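You operate a simulated robot arm through the tools that you are given. There is no shell and no other tool. Be economical: measure what you need, move in short steps, check, and stop when the job is done.

Carry out the task below with a simulated robot arm. There is one attempt and no reset: what you move stays moved.

Task
Press the green bag from the black drawer into the yellow cell, fit the divider and the lid.
Fine: The divider that stands on the black mat; close the drawer again.

The check looks at the end state, three seconds after you hand in, the way a careful person would. Anything else that was tipped, shoved, dropped, spilled or broken makes it a failure. Lids that push on must go on centred and level and be pressed home; caps that screw on are set level and turned clockwise until they are tight.

Robot
A 6-joint arm with a two-finger parallel gripper, fixed in place. Base frame: the origin is at the foot of the arm, x ahead of it, y to its left, z up; the work surface is at about z = 0. Lengths are in mm, angles in degrees, forces in N, time in s.
With the tool pointing down near the work surface it reaches from about 140 to 580 mm from the base axis. Its first joint turns from -66.0 to 66.0 degrees. Payload 2.1 kg.
Tool frame: the origin (TCP) lies between the finger pads and is the grasp point; the fingertips stand 30 mm ahead of it; z points along the fingers, y is the line along which they close. The gripper opens to 94 mm. The fingers are 28 mm wide and 10 mm thick; the gripper's body (50 by 96 mm) begins 55 mm behind the TCP.
Orientation is told as [roll, pitch, yaw] about the base's x, y, z axes, in that order, counted from this pose: with the fingers straight down and closing along the base's y, the tool's x points along the base's -x, its y along +y and its z along -z.

Tools
- The arm moves only by the tool apply_moves. Its argument "series" is a list that holds one entry, the list of rows, each a list of 6 numbers: the shift along the tool's x, y, z in cm, then the turn, a rotation vector about the tool's x, y, z in degrees. In form: [[[x, y, z, wx, wy, wz], ...]]. A call has 1 to 12 rows; each row is the pose to reach, as a shift and turn from the pose commanded when the call began, along the tool's axes at that moment. "fingers" is the opening, from 0 (shut) to 1 (fully open), set as the call begins (left out, the last holds). Each row takes 0.2 s and may step no farther than 50 mm and 8.6 degrees from the row before; otherwise, or with a gripper value out of range, the whole call is refused. Where a pose cannot be reached the arm comes as near as it can. A force on the tool above 90 N (or 10 N above the force at the start of the call, whichever is more), or a blocked arm, ends the call early, and 0.2 s more pass. Each finger travels about 72 mm/s and halts on what it meets, pressing with about 37 N; the grip force reading is that of the motor and also rises with nothing between the fingers. The clock runs only during rows and for 0.2 s after the last one: add rows that repeat a pose to give the fingers time. The reply holds the time, the measured pose of the TCP, the force on the tool along the base axes, the opening and the grip force, in the units named above and with some noise.
- Cameras (640 x 400 px; columns grow to the right, rows downward): "scene" is fixed at [59.2, -384.9, 465.8]; the picture's right is [0.68, -0.73, 0.00], its down [-0.54, -0.50, -0.68] and it looks along [0.50, 0.46, -0.73] (base axes); focal length 232 px, centre (320, 200). "wrist" rides on the gripper at [76, 14, -103] in the tool frame; the picture's right is [-0.18, 0.98, 0.00], its down [-0.75, -0.14, -0.64] and it looks along [-0.63, -0.12, 0.77] (tool axes); focal length 243 px, centre (320, 200). There is no depth. A picture from a camera that has moved, and an enlarged one, comes with that camera's place and axes in the base frame and with its lens.
- grab_frame(camera): a new picture of that camera. It takes no simulated time.
- enlarge(camera, box): a new picture of the part [left, top, right, bottom] of that camera's present view, enlarged. It takes no simulated time.
- finish_job(): hands the job in; it is judged then, once.

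Go step by step. Nothing tells you positions but the pictures and the camera data: compare them with the known pose of the tool, close in by small moves and look again before you grip or let go. The budget is 120 turns and 76 pictures, counting those below and the enlarged ones. Unless the task says otherwise, let go and move clear before handing in, and close with one line.

The tools are called after "Request:" as name(argument=value, ...) on one line, values as JSON. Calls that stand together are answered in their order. apply_moves: Moves the arm, as the interface text tells. Its arguments: {"type":"object","properties":{"series":{"type":"array"},"fingers":{"type":"number"}},"required":["series"]} The other tools are called the same way: grab_frame (camera) takes a picture; enlarge (camera, box) takes an enlarged picture of a part of a camera's view; finish_job () hands the job in.

At the start:

```text
t: 0.0
tcp_pos: [302.1, 18.2, 261.8]
tool_rot: [0.0, -0.1, 0.0]
contact_force: [0.2, -0.4, -0.6]
width: 93.9
finger_force: 0.1
```

scene: 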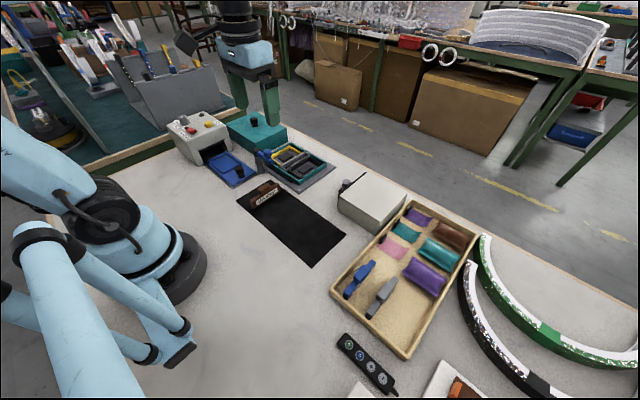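
wrist: 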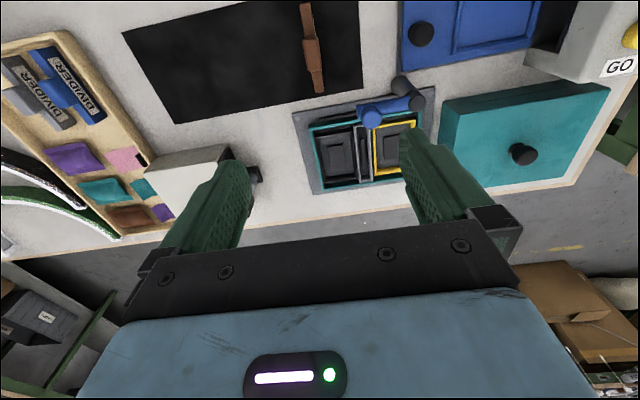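

I see a black mat with a brown divider, a box with cells (one yellow), a teal lid-like block with a knob, a blue sliding lid, a GO box, a white drawer cabinet, and a sand-coloured tray with bags and dividers. I'll enlarge the key areas first.

Request:
enlarge(camera="scene", box=[160, 90, 340, 210])

Request:
enlarge(camera="scene", box=[320, 160, 500, 280])

Request:
enlarge(camera="wrist", box=[280, 0, 640, 220])

```text
3.33 times, centred on (250, 150) of scene
camera zoom: at [59.2, -384.9, 465.8], right [0.68, -0.73, 0.0], down [-0.54, -0.5, -0.68], along [0.5, 0.46, -0.73], focal length 773 px, centre (553, 367)
```

zoom: 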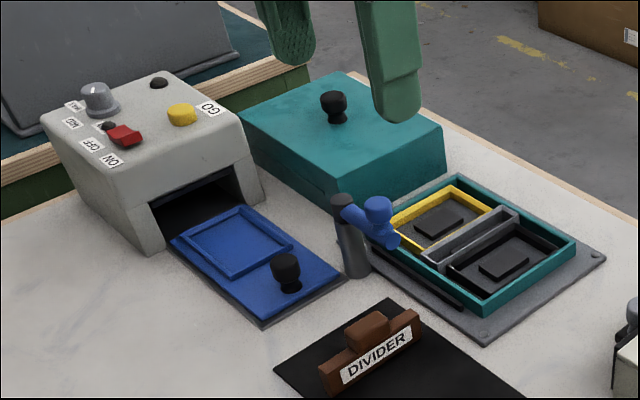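

```text
3.33 times, centred on (410, 220) of scene
camera zoom: at [59.2, -384.9, 465.8], right [0.68, -0.73, 0.0], down [-0.54, -0.5, -0.68], along [0.5, 0.46, -0.73], focal length 773 px, centre (20, 133)
```

zoom: 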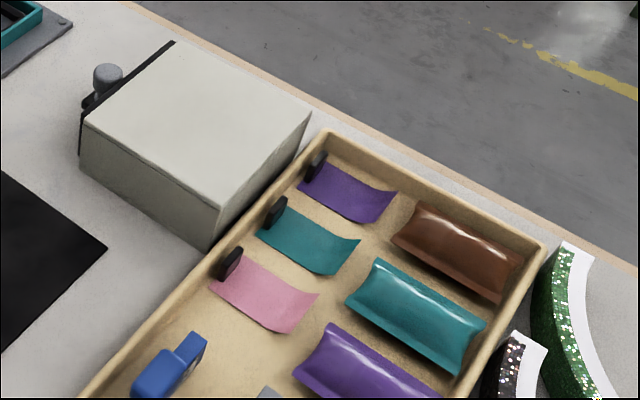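

```text
1.78 times, centred on (460, 110) of wrist
camera zoom: at [226.1, 31.7, 364.1], right [0.18, 0.98, 0.0], down [0.75, -0.14, 0.64], along [0.63, -0.12, -0.77], focal length 431 px, centre (71, 360)
```

zoom: 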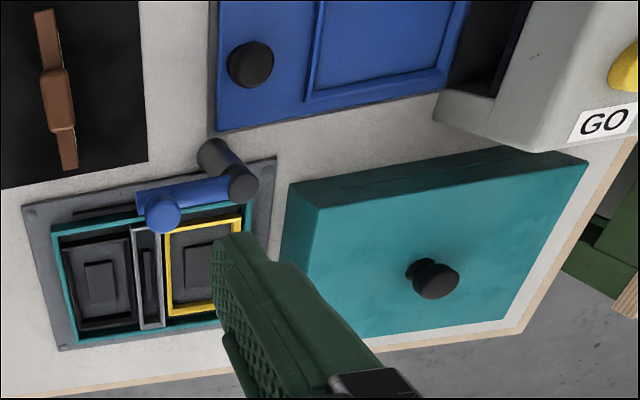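

The teal box (about 115×165 mm, centred near (435, 70)) is the container. The tall teal block with the knob, near (440, 275), looks like its lid, and the white cabinet's drawer faces +y. Next I'll move over the drawer front for a closer look.

Request:
apply_moves(series=[[[-2.5, -2.5, 0.5, 0, 0, 0], [-5, -5, 1, 0, 0, 0], [-7.5, -7.5, 1.5, 0, 0, 0], [-10, -9.5, 2, 0, 0, 0], [-10, -9.5, 2, 0, 0, 0]]])

Request:
grab_frame(camera="wrist")

```text
t: 1.2
tcp_pos: [404.1, -78.9, 239.7]
tool_rot: [0.1, -0.1, 0.1]
contact_force: [1.3, 0.1, -0.2]
width: 93.8
finger_force: 0.1
```

```text
70 pictures are left
camera wrist: at [327.4, -64.6, 342.5], right [0.18, 0.98, 0.0], down [0.75, -0.14, 0.64], along [0.63, -0.12, -0.77], focal length 243 px, centre (320, 200)
```

wrist: 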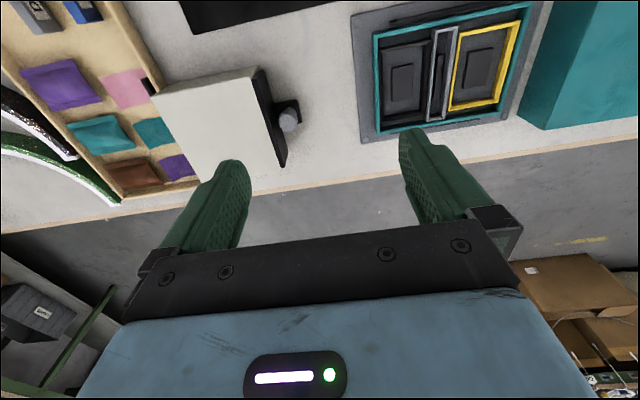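

Request:
enlarge(camera="wrist", box=[140, 50, 340, 175])

Request:
enlarge(camera="wrist", box=[340, 0, 560, 138])

Request:
enlarge(camera="scene", box=[330, 160, 410, 220])

```text
3.20 times, centred on (240, 112) of wrist
camera zoom: at [327.4, -64.6, 342.5], right [0.18, 0.98, 0.0], down [0.75, -0.14, 0.64], along [0.63, -0.12, -0.77], focal length 776 px, centre (576, 480)
```

zoom: 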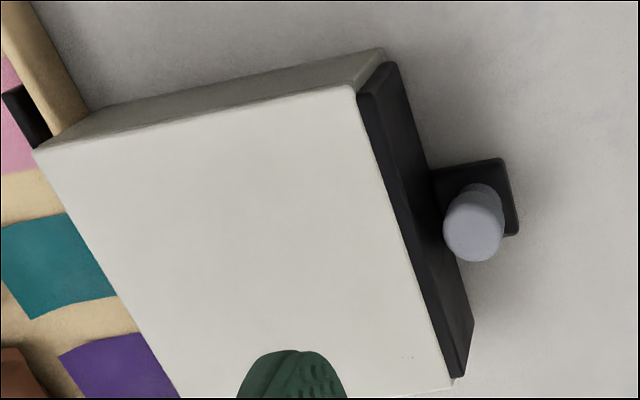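

```text
2.90 times, centred on (450, 69) of wrist
camera zoom: at [327.4, -64.6, 342.5], right [0.18, 0.98, 0.0], down [0.75, -0.14, 0.64], along [0.63, -0.12, -0.77], focal length 703 px, centre (-57, 580)
```

zoom: 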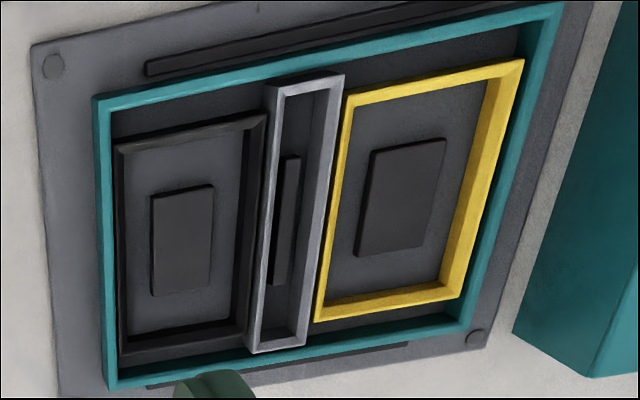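

```text
6.67 times, centred on (370, 190) of scene
camera zoom: at [59.2, -384.9, 465.8], right [0.68, -0.73, 0.0], down [-0.54, -0.5, -0.68], along [0.5, 0.46, -0.73], focal length 1547 px, centre (-13, 267)
```

zoom: 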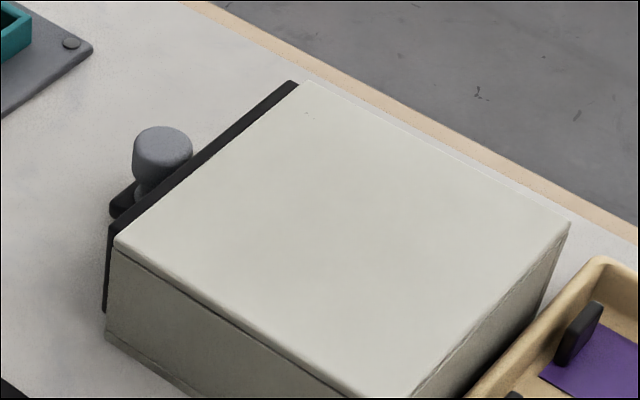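

The knob sits on a bracket at about (440, -127) with its top near z 43. The cabinet is about 120×120×55 mm, with its front at y -152. I'll turn the gripper 90° so the fingers close along x, and come over the knob.

Request:
apply_moves(series=[[[-0.4, -0.3, 0.8, 0, 0, 8.4], [-0.8, -0.6, 1.6, 0, 0, 16.8], [-1.2, -0.9, 2.4, 0, 0, 25.2], [-1.6, -1.2, 3.2, 0, 0, 33.6], [-2.0, -1.5, 4, 0, 0, 42], [-2.4, -1.8, 4.8, 0, 0, 50.4], [-2.8, -2.1, 5.6, 0, 0, 58.8], [-3.2, -2.4, 6.4, 0, 0, 67.2], [-3.6, -2.7, 7.2, 0, 0, 75.6], [-3.6, -3, 8, 0, 0, 83], [-3.6, -3.3, 8.5, 0, 0, 90], [-3.6, -3.3, 8.5, 0, 0, 90]]])

Request:
grab_frame(camera="wrist")

Request:
grab_frame(camera="scene")

```text
t: 3.8
tcp_pos: [437.8, -110.2, 157.0]
tool_rot: [0.0, 0.1, -90.1]
contact_force: [0.9, -0.4, 0.3]
width: 94.0
finger_force: 0.2
```

```text
66 pictures are left
camera wrist: at [452.3, -34.6, 258.9], right [0.98, -0.19, 0.0], down [-0.14, -0.75, 0.64], along [-0.12, -0.63, -0.77], focal length 243 px, centre (320, 200)
```

wrist: 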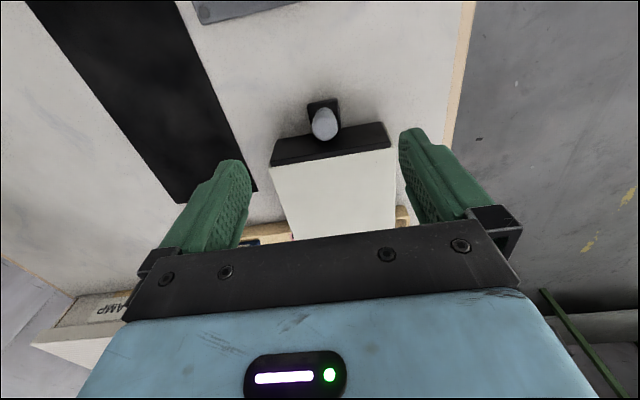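

```text
65 pictures are left
```

scene: 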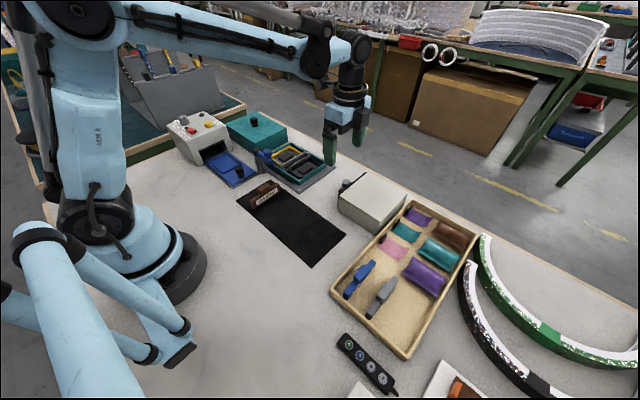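

The knob is confirmed near (440.5, -124). I'll lower to straddle it with the fingertips around z 28.

Request:
apply_moves(series=[[[-0.5, 0.27, 3.5, 0, 0, 0], [-1.0, 0.27, 7, 0, 0, 0], [-1.2, 0.27, 9.8, 0, 0, 0], [-1.2, 0.27, 9.8, 0, 0, 0]]])

Request:
grab_frame(camera="wrist")

Request:
enlarge(camera="scene", box=[310, 130, 430, 210])

```text
t: 4.8
tcp_pos: [441.1, -123.1, 59.7]
tool_rot: [0.2, 0.1, -89.9]
contact_force: [0.1, 0.6, 0.3]
width: 93.8
finger_force: 0.1
```

```text
64 pictures are left
camera wrist: at [455.7, -46.2, 161.1], right [0.98, -0.18, 0.0], down [-0.14, -0.76, 0.64], along [-0.12, -0.63, -0.77], focal length 243 px, centre (320, 200)
```

wrist: 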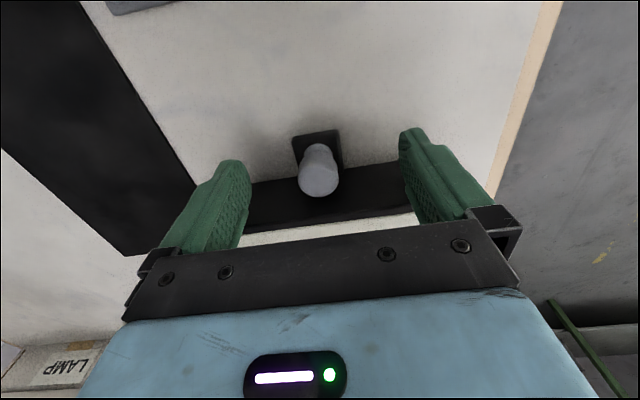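

```text
5.00 times, centred on (370, 170) of scene
camera zoom: at [59.2, -384.9, 465.8], right [0.68, -0.73, 0.0], down [-0.54, -0.5, -0.68], along [0.5, 0.46, -0.73], focal length 1160 px, centre (70, 350)
```

zoom: 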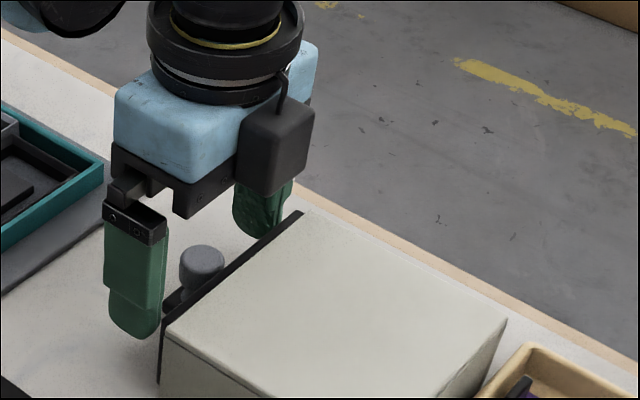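

The knob is between the fingers; closing on it.

Request:
apply_moves(series=[[[-0.1, 0, 0.3, 0, 0, 0], [-0.1, 0, 0.3, 0, 0, 0], [-0.1, 0, 0.3, 0, 0, 0], [-0.1, 0, 0.3, 0, 0, 0], [-0.1, 0, 0.3, 0, 0, 0]]], fingers=0)

```text
t: 6.0
tcp_pos: [440.2, -123.2, 55.9]
tool_rot: [-0.3, 0.3, -89.9]
contact_force: [-27.5, 0.2, -6.1]
width: 23.2
finger_force: 44.5
```

Gripped at width 23. Pulling the drawer out along +y by 70 mm.

Request:
apply_moves(series=[[[1, 0, 0, 0, 0, 0], [2, 0, 0, 0, 0, 0], [3, 0, 0, 0, 0, 0], [4, 0, 0, 0, 0, 0], [5, 0, 0, 0, 0, 0], [6, 0, 0, 0, 0, 0], [7, 0, 0, 0, 0, 0], [7, 0, 0, 0, 0, 0]]])

Request:
grab_frame(camera="scene")

Request:
grab_frame(camera="wrist")

```text
t: 7.8
tcp_pos: [439.4, -52.0, 55.2]
tool_rot: [0.0, 0.2, -89.9]
contact_force: [-16.4, 0.2, -41.5]
width: 23.3
finger_force: 44.9
```

```text
62 pictures are left
```

scene: 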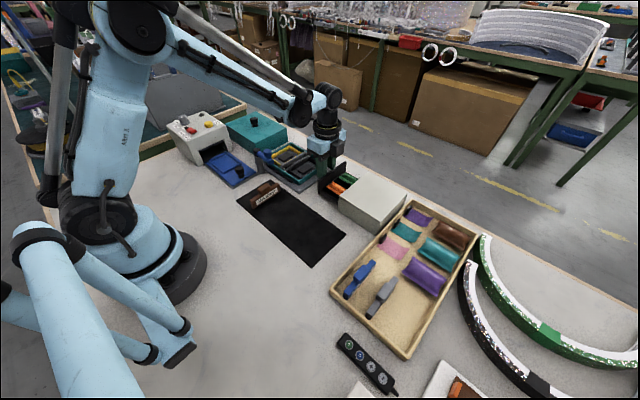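

```text
61 pictures are left
camera wrist: at [454.2, 23.6, 158.4], right [0.98, -0.18, 0.0], down [-0.14, -0.76, 0.64], along [-0.12, -0.63, -0.77], focal length 243 px, centre (320, 200)
```

wrist: 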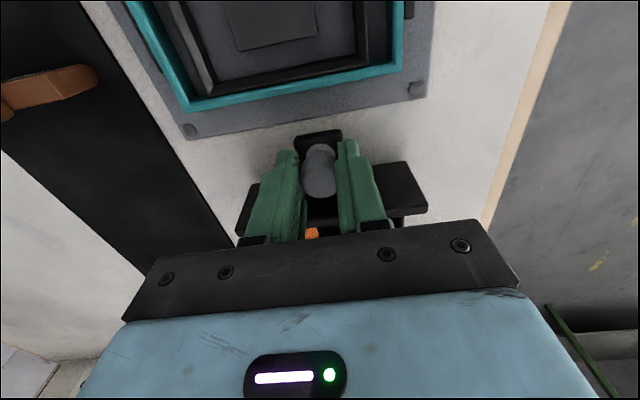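

The drawer is open about 70 mm and there is something orange and green inside. I'll release the knob and rise for a look in.

Request:
apply_moves(series=[[[0, 0, 0, 0, 0, 0], [0, 0, 0, 0, 0, 0], [0, 0, 0, 0, 0, 0]]], fingers=0.6)

Request:
apply_moves(series=[[[0, 0, -4, 0, 0, 0], [0, 0, -8, 0, 0, 0], [0, 0, -12, 0, 0, 0], [0, 0, -16, 0, 0, 0], [0, 0, -16, 0, 0, 0]]])

Request:
grab_frame(camera="wrist")

Request:
enlarge(camera="scene", box=[300, 150, 420, 230])

```text
t: 8.6
tcp_pos: [440.6, -53.2, 56.1]
tool_rot: [0.1, 0.1, -89.9]
contact_force: [-1.4, 0.0, 0.1]
width: 56.4
finger_force: 0.2
```

```text
t: 9.8
tcp_pos: [440.7, -52.8, 214.4]
tool_rot: [0.1, 0.1, -89.9]
contact_force: [0.9, -0.4, 0.3]
width: 56.4
finger_force: 0.1
```

```text
60 pictures are left
camera wrist: at [455.0, 23.5, 317.5], right [0.98, -0.18, 0.0], down [-0.14, -0.76, 0.64], along [-0.12, -0.63, -0.77], focal length 243 px, centre (320, 200)
```

wrist: 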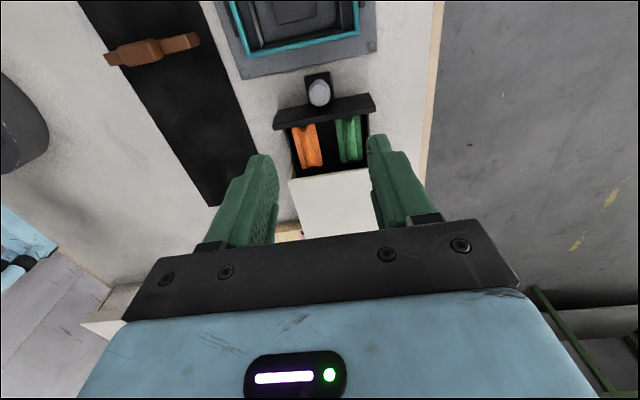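

```text
5.00 times, centred on (360, 190) of scene
camera zoom: at [59.2, -384.9, 465.8], right [0.68, -0.73, 0.0], down [-0.54, -0.5, -0.68], along [0.5, 0.46, -0.73], focal length 1160 px, centre (120, 250)
```

zoom: 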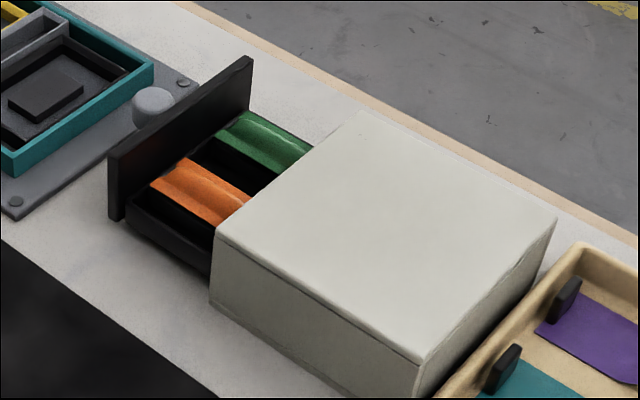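

Request:
enlarge(camera="wrist", box=[250, 60, 410, 180])

```text
3.33 times, centred on (330, 120) of wrist
camera zoom: at [455.0, 23.5, 317.5], right [0.98, -0.18, 0.0], down [-0.14, -0.76, 0.64], along [-0.12, -0.63, -0.77], focal length 809 px, centre (287, 467)
```

zoom: 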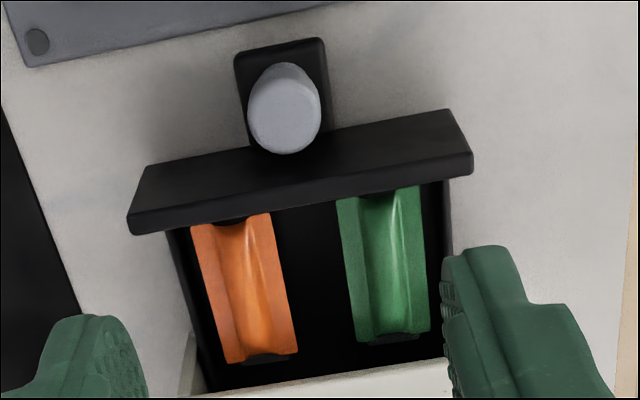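

The drawer holds an orange and a green bag, each about 30×60 mm and long along y. The green one is centred near (467, -123), with its edges around z 30. I'll come closer to see its height and the room for the fingers.

Request:
apply_moves(series=[[[-1.5, 0.9, 3, 0, 0, 0], [-3.5, 1.8, 6, 0, 0, 0], [-5, 2.6, 8, 0, 0, 0], [-5, 2.6, 8, 0, 0, 0]]], fingers=1)

Request:
enlarge(camera="wrist", box=[180, 20, 460, 200])

```text
t: 10.8
tcp_pos: [467.7, -103.1, 133.5]
tool_rot: [0.1, 0.1, -90.1]
contact_force: [0.7, -0.3, 0.2]
width: 94.0
finger_force: 0.0
```

```text
2.22 times, centred on (320, 110) of wrist
camera zoom: at [481.1, -27.0, 237.3], right [0.98, -0.18, 0.0], down [-0.14, -0.76, 0.64], along [-0.12, -0.63, -0.77], focal length 539 px, centre (320, 400)
```

zoom: 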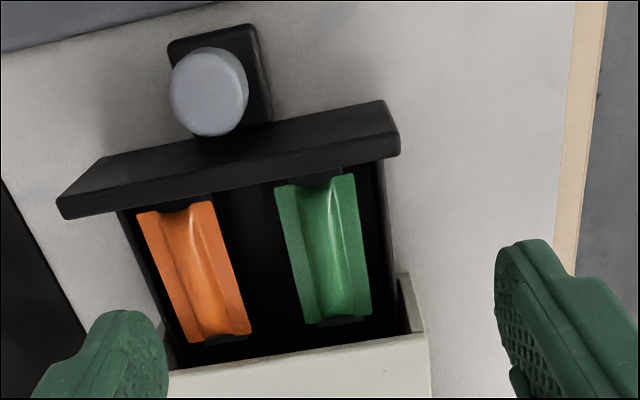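

Request:
enlarge(camera="wrist", box=[270, 80, 370, 180])

Request:
enlarge(camera="scene", box=[325, 165, 373, 200])

```text
4.00 times, centred on (320, 130) of wrist
camera zoom: at [481.1, -27.0, 237.3], right [0.98, -0.18, 0.0], down [-0.14, -0.76, 0.64], along [-0.12, -0.63, -0.77], focal length 970 px, centre (320, 480)
```

zoom: 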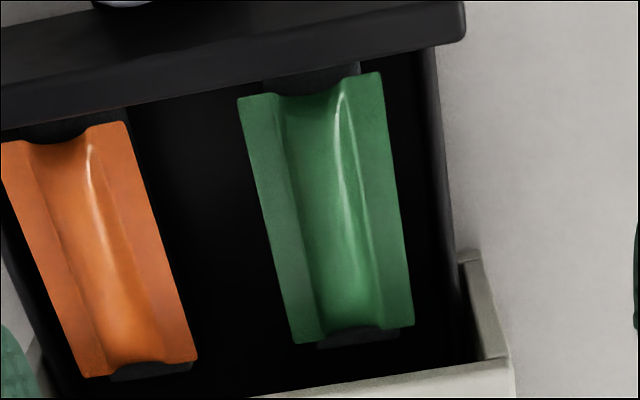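

```text
11.43 times, centred on (349, 182) of scene
camera zoom: at [59.2, -384.9, 465.8], right [0.68, -0.73, 0.0], down [-0.54, -0.5, -0.68], along [0.5, 0.46, -0.73], focal length 2652 px, centre (-11, 400)
```

zoom: 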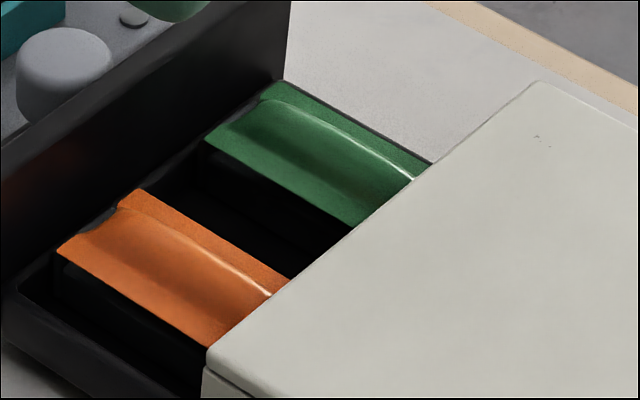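

The green bag is a trough-shaped pillow on a black pedestal, spanning x 452–481, y -93 to -151, with its rim at z 33. I'll narrow the fingers to 42 mm so they clear the orange bag, and come down over its middle.

Request:
apply_moves(series=[[[-1, -0.1, 2, 0, 0, 0], [-1.9, -0.1, 4, 0, 0, 0], [-1.9, -0.1, 5.5, 0, 0, 0], [-1.9, -0.1, 5.5, 0, 0, 0]]], fingers=0.45)

Request:
enlarge(camera="wrist", box=[180, 60, 460, 240])

Request:
enlarge(camera="scene", box=[310, 140, 400, 200])

```text
t: 11.8
tcp_pos: [466.4, -120.3, 80.1]
tool_rot: [0.1, 0.1, -89.9]
contact_force: [0.4, 0.0, -0.1]
width: 42.3
finger_force: 0.0
```

```text
2.22 times, centred on (320, 150) of wrist
camera zoom: at [480.9, -45.1, 182.1], right [0.98, -0.18, 0.0], down [-0.14, -0.76, 0.64], along [-0.12, -0.63, -0.77], focal length 539 px, centre (320, 311)
```

zoom: 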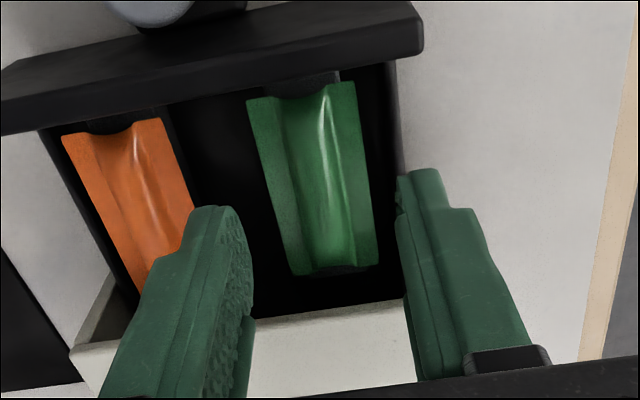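

```text
6.67 times, centred on (355, 170) of scene
camera zoom: at [59.2, -384.9, 465.8], right [0.68, -0.73, 0.0], down [-0.54, -0.5, -0.68], along [0.5, 0.46, -0.73], focal length 1547 px, centre (87, 400)
```

zoom: 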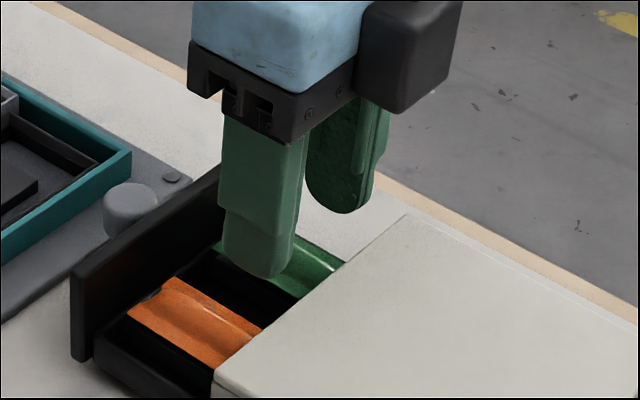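

Alignment looks fine; going down the last 24 mm.

Request:
apply_moves(series=[[[0, 0.05, 1, 0, 0, 0], [-0.1, 0.05, 1.8, 0, 0, 0], [-0.1, 0.05, 2.4, 0, 0, 0], [-0.1, 0.05, 2.4, 0, 0, 0]]])

Request:
enlarge(camera="wrist", box=[180, 60, 460, 240])

```text
t: 12.8
tcp_pos: [467.2, -120.2, 56.1]
tool_rot: [0.0, 0.2, -89.9]
contact_force: [-0.5, -0.1, 0.7]
width: 42.4
finger_force: 0.1
```

```text
2.22 times, centred on (320, 150) of wrist
camera zoom: at [481.4, -46.2, 158.3], right [0.98, -0.18, 0.0], down [-0.14, -0.76, 0.64], along [-0.12, -0.63, -0.77], focal length 539 px, centre (320, 311)
```

zoom: 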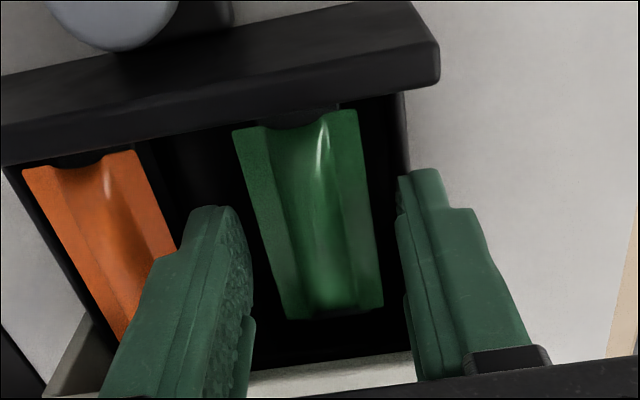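

Symmetric around the bag. Closing.

Request:
apply_moves(series=[[[0, 0, 0, 0, 0, 0], [0, 0, 0, 0, 0, 0], [0, 0, 0, 0, 0, 0]]], fingers=0)

Request:
enlarge(camera="wrist", box=[180, 60, 460, 240])

```text
t: 13.6
tcp_pos: [466.8, -121.5, 55.4]
tool_rot: [0.1, 0.1, -89.9]
contact_force: [-0.4, 0.2, -0.8]
width: 28.3
finger_force: 37.4
```

```text
2.22 times, centred on (320, 150) of wrist
camera zoom: at [481.4, -46.1, 158.5], right [0.98, -0.18, 0.0], down [-0.14, -0.76, 0.64], along [-0.12, -0.63, -0.77], focal length 539 px, centre (320, 311)
```

zoom: 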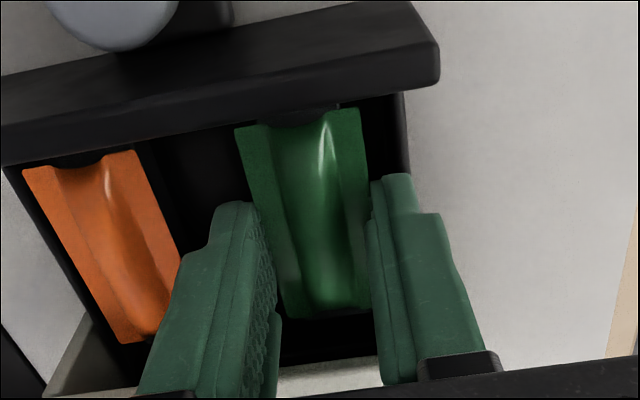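

Gripped at width 28 mm. Lifting straight up.

Request:
apply_moves(series=[[[0, 0, -0.7, 0, 0, 0], [0, 0, -1.5, 0, 0, 0], [0, 0, -4, 0, 0, 0], [0, 0, -7, 0, 0, 0], [0, 0, -10, 0, 0, 0], [0, 0, -10, 0, 0, 0]]])

Request:
grab_frame(camera="wrist")

Request:
enlarge(camera="scene", box=[310, 100, 400, 200])

```text
t: 15.0
tcp_pos: [469.3, -122.5, 156.2]
tool_rot: [0.2, 0.1, -89.8]
contact_force: [-0.5, -0.2, -1.5]
width: 28.5
finger_force: 37.1
```

```text
50 pictures are left
camera wrist: at [481.9, -47.4, 259.9], right [0.98, -0.18, 0.0], down [-0.14, -0.76, 0.64], along [-0.12, -0.63, -0.77], focal length 243 px, centre (320, 200)
```

wrist: 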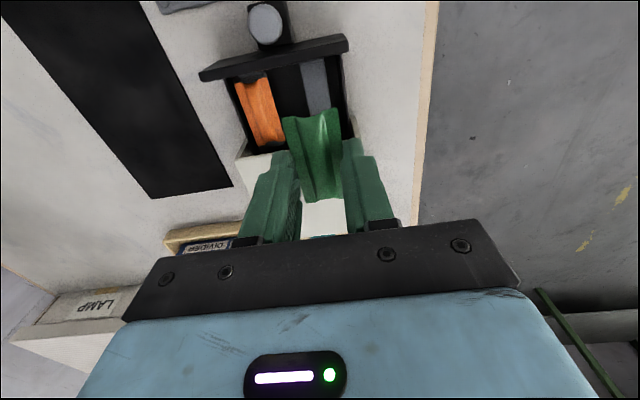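

```text
4.00 times, centred on (355, 150) of scene
camera zoom: at [59.2, -384.9, 465.8], right [0.68, -0.73, 0.0], down [-0.54, -0.5, -0.68], along [0.5, 0.46, -0.73], focal length 928 px, centre (180, 400)
```

zoom: 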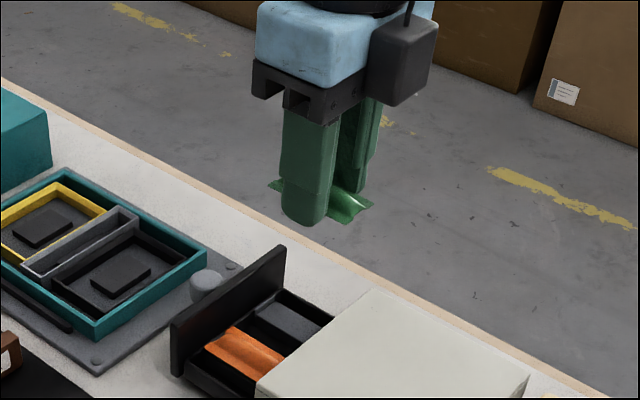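

The green bag is out; the grey pedestal stays in the drawer. Next I'll carry it over the yellow cell at about (428, 112) while turning back to yaw 0.

Request:
apply_moves(series=[[[2.2, -0.4, -0.5, 0, 0, -8.2], [4.4, -0.8, -0.5, 0, 0, -16.4], [6.6, -1.2, -0.5, 0, 0, -24.6], [8.8, -1.6, -0.5, 0, 0, -32.8], [11, -2, -0.5, 0, 0, -41], [13.2, -2.4, -0.5, 0, 0, -49.2], [15.4, -2.8, -0.5, 0, 0, -57.4], [17.6, -3.2, -0.5, 0, 0, -65.6], [19.8, -3.6, -0.5, 0, 0, -73.8], [22, -4.0, -0.5, 0, 0, -82], [23.4, -4.2, -0.5, 0, 0, -90.1], [23.4, -4.2, -0.5, 0, 0, -90.1]]])

Request:
grab_frame(camera="wrist")

Request:
enlarge(camera="scene", box=[230, 90, 350, 190])

```text
t: 17.6
tcp_pos: [424.8, 111.7, 162.7]
tool_rot: [0.1, -0.2, 0.3]
contact_force: [-0.4, 0.2, -0.4]
width: 28.4
finger_force: 36.5
```

```text
48 pictures are left
camera wrist: at [348.0, 125.4, 264.8], right [0.18, 0.98, 0.0], down [0.75, -0.14, 0.64], along [0.63, -0.11, -0.77], focal length 243 px, centre (320, 200)
```

wrist: 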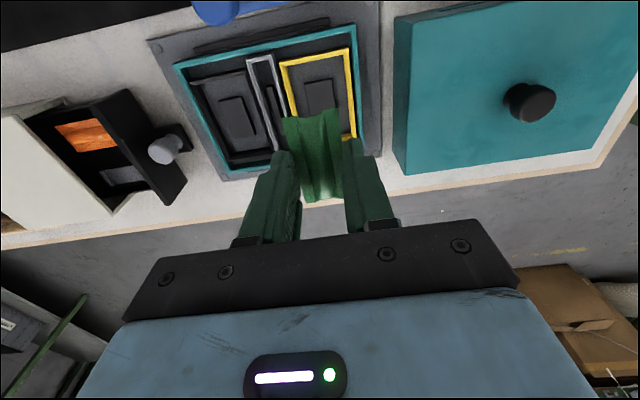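

```text
4.00 times, centred on (290, 140) of scene
camera zoom: at [59.2, -384.9, 465.8], right [0.68, -0.73, 0.0], down [-0.54, -0.5, -0.68], along [0.5, 0.46, -0.73], focal length 928 px, centre (440, 440)
```

zoom: 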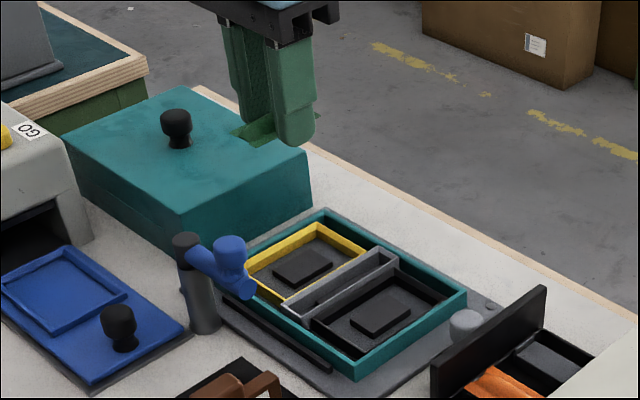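

The cell's yellow rim spans x 386–471, y 83–145 at about z 20, so its centre is (428, 113.5). The bag sits about (-3, -1) off the TCP. I'll lower to just above the rim with that correction and check.

Request:
apply_moves(series=[[[-0.57, 0.26, 3.5, 0, 0, -0.3], [-0.57, 0.26, 7, 0, 0, -0.3], [-0.57, 0.26, 9.7, 0, 0, -0.3], [-0.57, 0.26, 9.7, 0, 0, -0.3]]])

Request:
enlarge(camera="wrist", box=[200, 20, 460, 200])

Request:
enlarge(camera="scene", box=[240, 120, 350, 190])

```text
t: 18.6
tcp_pos: [431.8, 115.9, 65.1]
tool_rot: [0.1, -0.1, 0.6]
contact_force: [-0.6, 1.1, -0.1]
width: 28.6
finger_force: 36.6
```

```text
2.22 times, centred on (330, 110) of wrist
camera zoom: at [354.5, 128.6, 168.9], right [0.18, 0.98, 0.0], down [0.75, -0.14, 0.64], along [0.63, -0.11, -0.77], focal length 539 px, centre (298, 400)
```

zoom: 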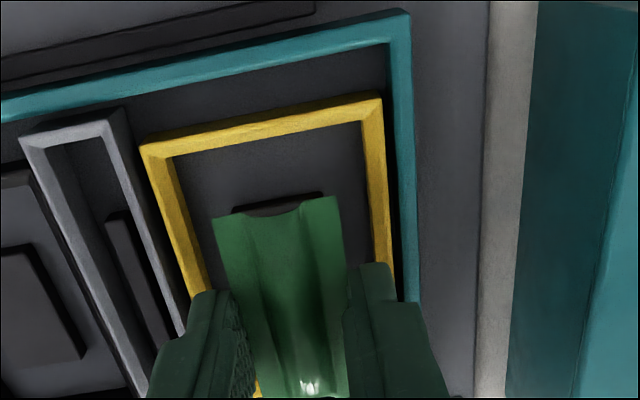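

```text
5.71 times, centred on (295, 155) of scene
camera zoom: at [59.2, -384.9, 465.8], right [0.68, -0.73, 0.0], down [-0.54, -0.5, -0.68], along [0.5, 0.46, -0.73], focal length 1326 px, centre (463, 457)
```

zoom: 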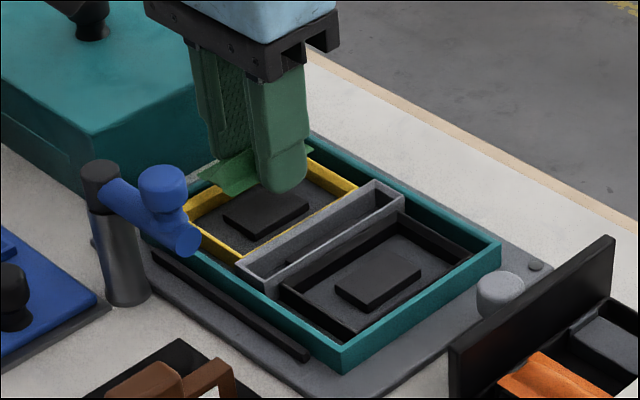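

Bag is about 2 mm too far in +y and +x. I'll correct and lower a further 13 mm.

Request:
apply_moves(series=[[[0.2, -0.22, 0, 0, 0, 0.5], [0.2, -0.22, 0.7, 0, 0, 0.5], [0.2, -0.22, 1.3, 0, 0, 0.5], [0.2, -0.22, 1.3, 0, 0, 0.5]]])

Request:
enlarge(camera="wrist", box=[200, 20, 460, 200])

Request:
enlarge(camera="scene", box=[260, 130, 320, 170])

```text
t: 19.6
tcp_pos: [429.4, 112.4, 50.8]
tool_rot: [0.1, 0.0, -0.1]
contact_force: [0.2, 0.1, -0.7]
width: 28.6
finger_force: 37.4
```

```text
2.22 times, centred on (330, 110) of wrist
camera zoom: at [352.3, 126.5, 154.7], right [0.18, 0.98, 0.0], down [0.75, -0.14, 0.64], along [0.63, -0.12, -0.77], focal length 539 px, centre (298, 400)
```

zoom: 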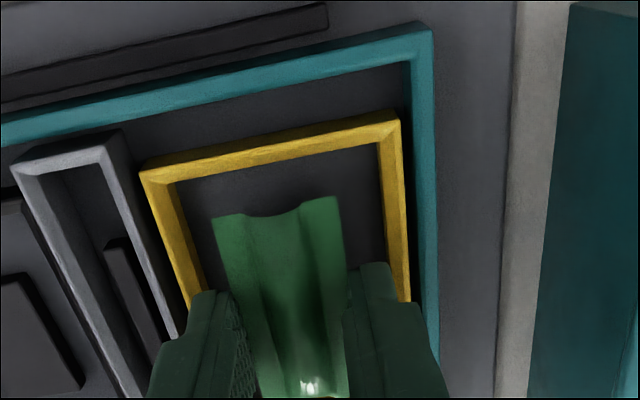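

```text
10.00 times, centred on (290, 150) of scene
camera zoom: at [59.2, -384.9, 465.8], right [0.68, -0.73, 0.0], down [-0.54, -0.5, -0.68], along [0.5, 0.46, -0.73], focal length 2320 px, centre (620, 700)
```

zoom: 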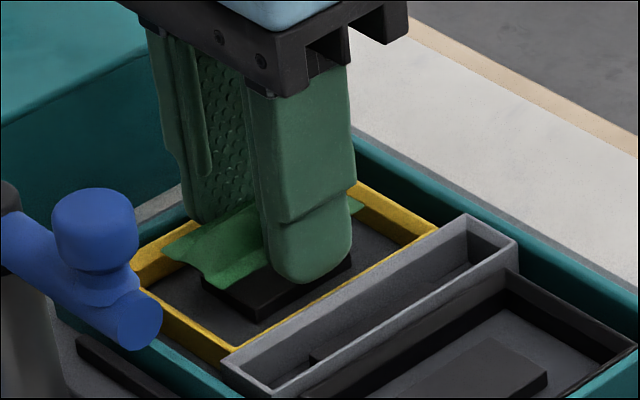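

Well centred. Lowering 5 mm more to seat it gently on the cell's block.

Request:
apply_moves(series=[[[0, 0.02, 0.25, 0, 0, 0], [0, 0.02, 0.5, 0, 0, 0], [0, 0.02, 0.5, 0, 0, 0]]])

Request:
enlarge(camera="scene", box=[260, 130, 320, 170])

```text
t: 20.4
tcp_pos: [428.5, 113.0, 46.6]
tool_rot: [0.1, -0.1, 0.0]
contact_force: [-0.6, 0.2, 0.5]
width: 28.5
finger_force: 36.9
```

```text
10.00 times, centred on (290, 150) of scene
camera zoom: at [59.2, -384.9, 465.8], right [0.68, -0.73, 0.0], down [-0.54, -0.5, -0.68], along [0.5, 0.46, -0.73], focal length 2320 px, centre (620, 700)
```

zoom: 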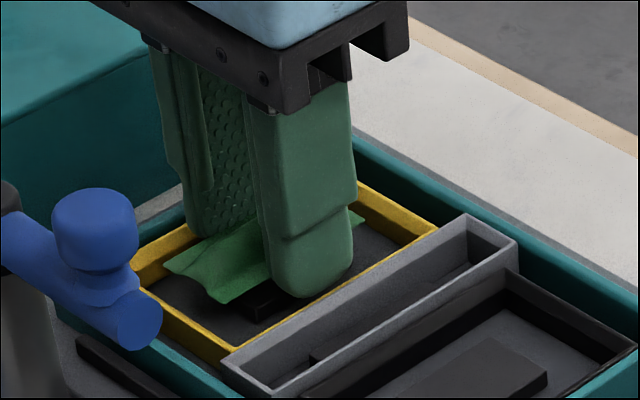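

Request:
apply_moves(series=[[[0, 0, 0.2, 0, 0, 0], [0, 0, 0.4, 0, 0, 0], [0, 0, 0.4, 0, 0, 0]]])

Request:
enlarge(camera="scene", box=[260, 130, 320, 170])

```text
t: 21.2
tcp_pos: [428.5, 112.2, 42.9]
tool_rot: [0.2, -0.1, -0.1]
contact_force: [-0.2, 0.0, -0.3]
width: 28.7
finger_force: 36.9
```

```text
10.00 times, centred on (290, 150) of scene
camera zoom: at [59.2, -384.9, 465.8], right [0.68, -0.73, 0.0], down [-0.54, -0.5, -0.68], along [0.5, 0.46, -0.73], focal length 2320 px, centre (620, 700)
```

zoom: 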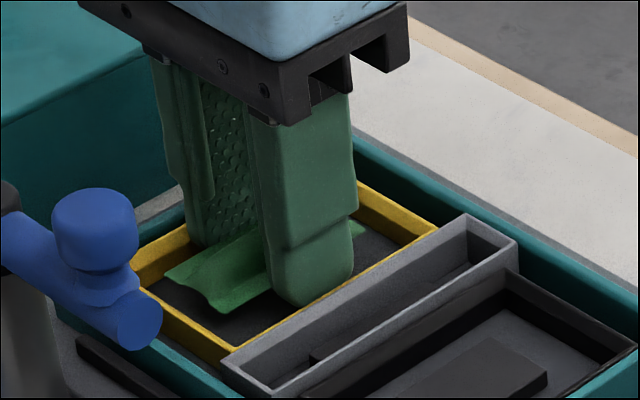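

The bag is now inside the cell, rim level with the yellow frame. I'll open only a few mm to release, then rise.

Request:
apply_moves(series=[[[0, 0, 0, 0, 0, 0], [0, 0, 0, 0, 0, 0]]], fingers=0.33)

Request:
apply_moves(series=[[[0, 0, -0.5, 0, 0, 0], [0, 0, -1.2, 0, 0, 0], [0, 0, -2.5, 0, 0, 0], [0, 0, -5, 0, 0, 0], [0, 0, -7, 0, 0, 0], [0, 0, -7, 0, 0, 0]]])

Request:
enlarge(camera="wrist", box=[200, 20, 460, 200])

Request:
enlarge(camera="scene", box=[250, 120, 340, 180])

```text
t: 21.8
tcp_pos: [428.0, 112.5, 41.1]
tool_rot: [0.1, -0.1, 0.0]
contact_force: [0.2, 1.1, 0.3]
width: 31.0
finger_force: 0.1
```

```text
t: 23.2
tcp_pos: [427.6, 111.1, 114.8]
tool_rot: [0.1, -0.1, 0.0]
contact_force: [0.2, -1.3, 0.0]
width: 31.0
finger_force: 0.0
```

```text
2.22 times, centred on (330, 110) of wrist
camera zoom: at [351.6, 125.0, 216.2], right [0.18, 0.98, 0.0], down [0.75, -0.14, 0.64], along [0.63, -0.12, -0.77], focal length 539 px, centre (298, 400)
```

zoom: 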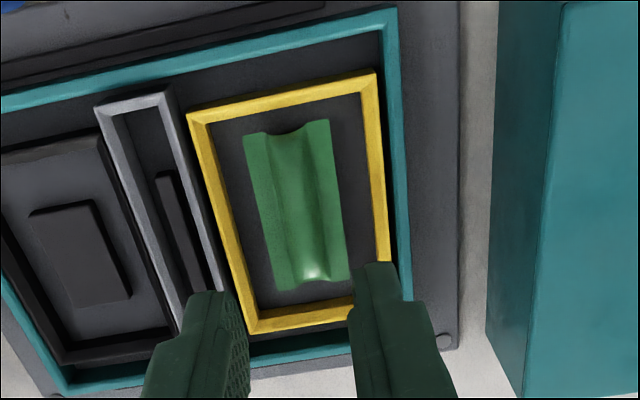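

```text
6.67 times, centred on (295, 150) of scene
camera zoom: at [59.2, -384.9, 465.8], right [0.68, -0.73, 0.0], down [-0.54, -0.5, -0.68], along [0.5, 0.46, -0.73], focal length 1547 px, centre (487, 533)
```

zoom: 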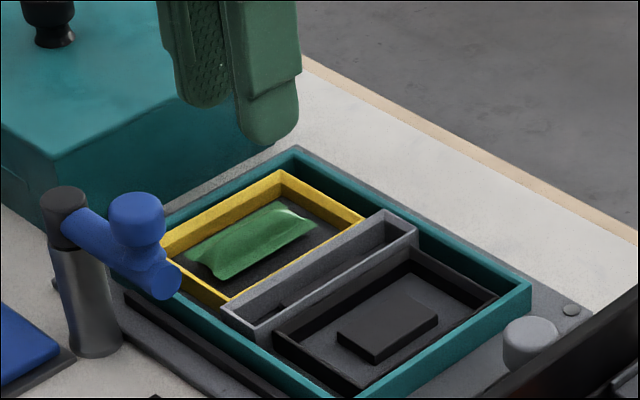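

The bag lies square and centred in the yellow cell. Now I'll press it home with closed fingers.

Request:
apply_moves(series=[[[0, 0.12, 2.5, 0, 0, 0], [0, 0.12, 5, 0, 0, 0], [0, 0.12, 6.3, 0, 0, 0], [0, 0.12, 6.3, 0, 0, 0]]], fingers=0)

Request:
apply_moves(series=[[[0, 0, 0.2, 0, 0, 0], [0, 0, 0.4, 0, 0, 0], [0, 0, 0.6, 0, 0, 0], [0, 0, 0.6, 0, 0, 0]]])

```text
t: 24.0
tcp_pos: [428.5, 112.2, 55.9]
tool_rot: [0.1, 0.0, 0.0]
contact_force: [-0.2, 0.3, 30.0]
width: 0.0
finger_force: 33.1
stopped in row 4: the force on the tool passed its limit (the readings are from after the stop); the commanded pose is now the measured one
```

```text
t: 24.5
tcp_pos: [429.2, 113.2, 56.6]
tool_rot: [0.2, 0.2, 0.0]
contact_force: [-1.1, 0.1, 29.4]
width: 0.0
finger_force: 32.8
stopped in row 2: the force on the tool passed its limit (the readings are from after the stop); the commanded pose is now the measured one
```

There's strong contact already with the tips at z 26. Checking what happened.

Request:
enlarge(camera="scene", box=[260, 125, 320, 165])

Request:
apply_moves(series=[[[0, 0, -1, 0, 0, 0], [0, 0, -3, 0, 0, 0], [0, 0, -6, 0, 0, 0], [0, 0, -6, 0, 0, 0]]])

Request:
enlarge(camera="wrist", box=[200, 20, 460, 200])

Request:
enlarge(camera="scene", box=[260, 125, 320, 165])

```text
10.00 times, centred on (290, 145) of scene
camera zoom: at [59.1, -384.9, 465.8], right [0.68, -0.73, 0.0], down [-0.54, -0.5, -0.68], along [0.5, 0.46, -0.73], focal length 2320 px, centre (620, 750)
```

zoom: 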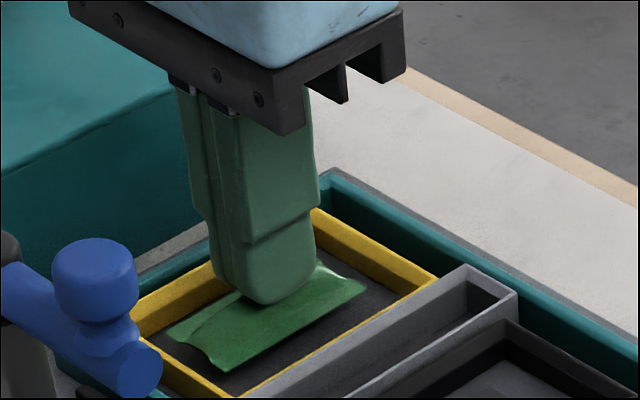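

```text
t: 25.5
tcp_pos: [430.1, 114.1, 114.8]
tool_rot: [0.2, 0.0, 0.0]
contact_force: [0.7, 0.2, 0.1]
width: 0.0
finger_force: 32.8
```

```text
2.22 times, centred on (330, 110) of wrist
camera zoom: at [353.0, 127.5, 218.1], right [0.18, 0.98, 0.0], down [0.75, -0.14, 0.64], along [0.63, -0.12, -0.77], focal length 539 px, centre (298, 400)
```

zoom: 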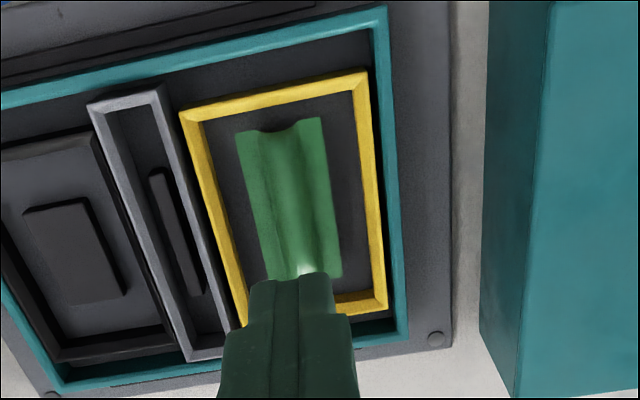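

```text
10.00 times, centred on (290, 145) of scene
camera zoom: at [59.2, -384.9, 465.8], right [0.68, -0.73, 0.0], down [-0.54, -0.5, -0.68], along [0.5, 0.46, -0.73], focal length 2320 px, centre (620, 750)
```

zoom: 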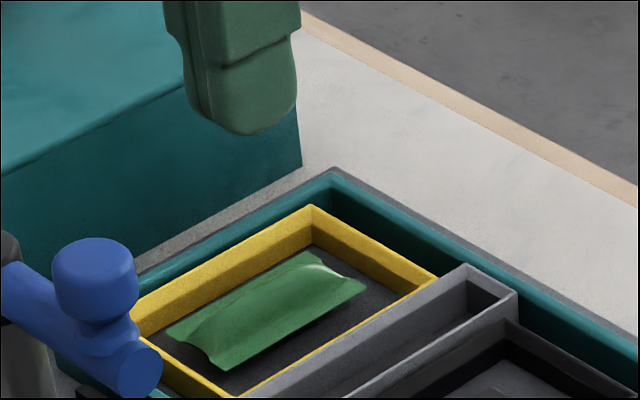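

The bag's rim dropped from about z 17 to 12 and the fingers met solid resistance twice, so it's seated and centred. Next is the brown divider on the mat, near (275, 14) and long along x.

Request:
apply_moves(series=[[[0, 0, -4, 0, 0, 0], [1, -1, -8, 0, 0, 0], [5, -3.5, -8, 0, 0, 0], [9, -6, -8, 0, 0, 0], [13, -8.5, -8, 0, 0, 0], [15.5, -10, -8, 0, 0, 0], [15.5, -10, -8, 0, 0, 0]]], fingers=0.6)

Request:
enlarge(camera="wrist", box=[200, 0, 460, 180])

Request:
enlarge(camera="scene", box=[225, 160, 315, 220])

```text
t: 27.1
tcp_pos: [273.8, 11.9, 194.0]
tool_rot: [0.2, 0.1, 0.1]
contact_force: [0.4, 0.5, 0.1]
width: 56.3
finger_force: 0.0
```

```text
2.22 times, centred on (330, 90) of wrist
camera zoom: at [197.7, 26.0, 296.9], right [0.18, 0.98, 0.0], down [0.75, -0.14, 0.64], along [0.63, -0.12, -0.77], focal length 539 px, centre (298, 444)
```

zoom: 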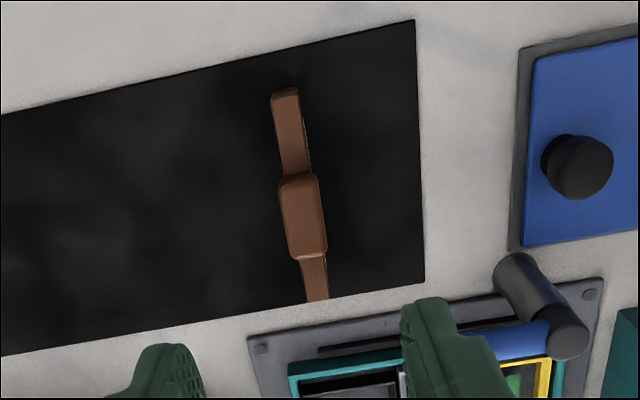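

```text
6.67 times, centred on (270, 190) of scene
camera zoom: at [59.2, -384.9, 465.8], right [0.68, -0.73, 0.0], down [-0.54, -0.5, -0.68], along [0.5, 0.46, -0.73], focal length 1547 px, centre (653, 267)
```

zoom: 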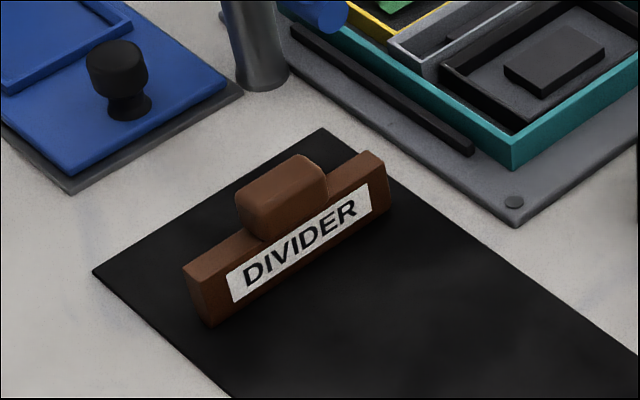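

The divider's handle centre is about (277, 14), roughly 20 mm thick across y with its top near z 42. Descending to straddle it.

Request:
apply_moves(series=[[[-0.3, 0.2, 4.5, 0, 0, 0], [-0.3, 0.2, 9, 0, 0, 0], [-0.3, 0.2, 12, 0, 0, 0], [-0.3, 0.2, 13.7, 0, 0, 0], [-0.3, 0.2, 13.7, 0, 0, 0]]])

Request:
enlarge(camera="wrist", box=[180, 40, 460, 220])

Request:
enlarge(camera="scene", box=[225, 140, 315, 220])

```text
t: 28.3
tcp_pos: [278.3, 15.1, 58.1]
tool_rot: [0.2, 0.1, -0.1]
contact_force: [0.9, 0.2, -0.5]
width: 56.5
finger_force: 0.0
```

```text
2.22 times, centred on (320, 130) of wrist
camera zoom: at [201.5, 28.9, 160.7], right [0.18, 0.98, 0.0], down [0.75, -0.14, 0.64], along [0.63, -0.12, -0.77], focal length 539 px, centre (320, 356)
```

zoom: 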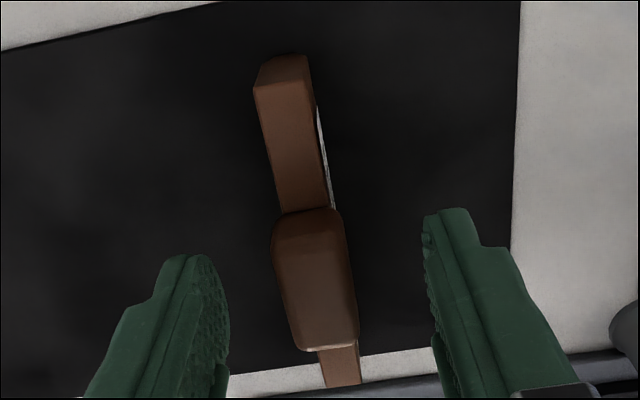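

```text
5.00 times, centred on (270, 180) of scene
camera zoom: at [59.2, -384.9, 465.8], right [0.68, -0.73, 0.0], down [-0.54, -0.5, -0.68], along [0.5, 0.46, -0.73], focal length 1160 px, centre (570, 300)
```

zoom: 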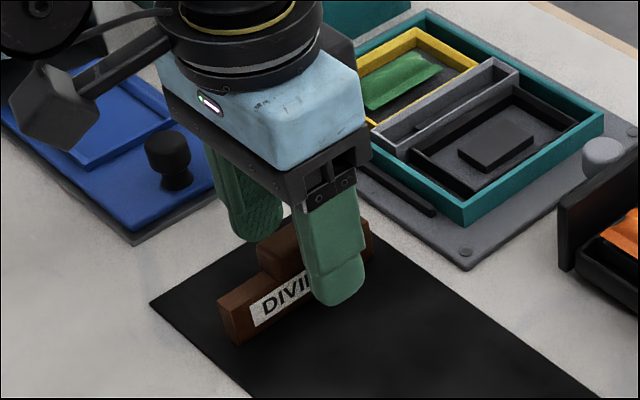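

Aligned within a millimetre; small correction and close.

Request:
apply_moves(series=[[[0.2, -0.1, 0.3, 0, 0, 0], [0.2, -0.1, 0.3, 0, 0, 0], [0.2, -0.1, 0.3, 0, 0, 0], [0.2, -0.1, 0.3, 0, 0, 0]]], fingers=0)

Request:
apply_moves(series=[[[0, 0, -2, 0, 0, 0], [0, 0, -5, 0, 0, 0], [0, 0, -9, 0, 0, 0], [0, 0, -13, 0, 0, 0], [0, 0, -13, 0, 0, 0]]])

Request:
grab_frame(camera="wrist")

```text
t: 29.3
tcp_pos: [274.6, 14.4, 55.4]
tool_rot: [0.3, 0.1, 0.0]
contact_force: [-1.2, 3.5, 34.8]
width: 17.2
finger_force: 37.6
```

```text
t: 30.5
tcp_pos: [275.3, 13.2, 183.6]
tool_rot: [0.2, 0.2, 0.1]
contact_force: [0.8, -0.2, -0.5]
width: 17.3
finger_force: 37.1
```

```text
31 pictures are left
camera wrist: at [198.8, 27.0, 286.4], right [0.18, 0.98, 0.0], down [0.75, -0.14, 0.64], along [0.63, -0.12, -0.77], focal length 243 px, centre (320, 200)
```

wrist: 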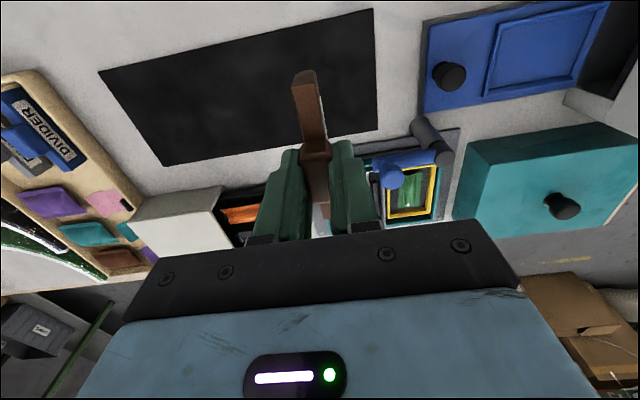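

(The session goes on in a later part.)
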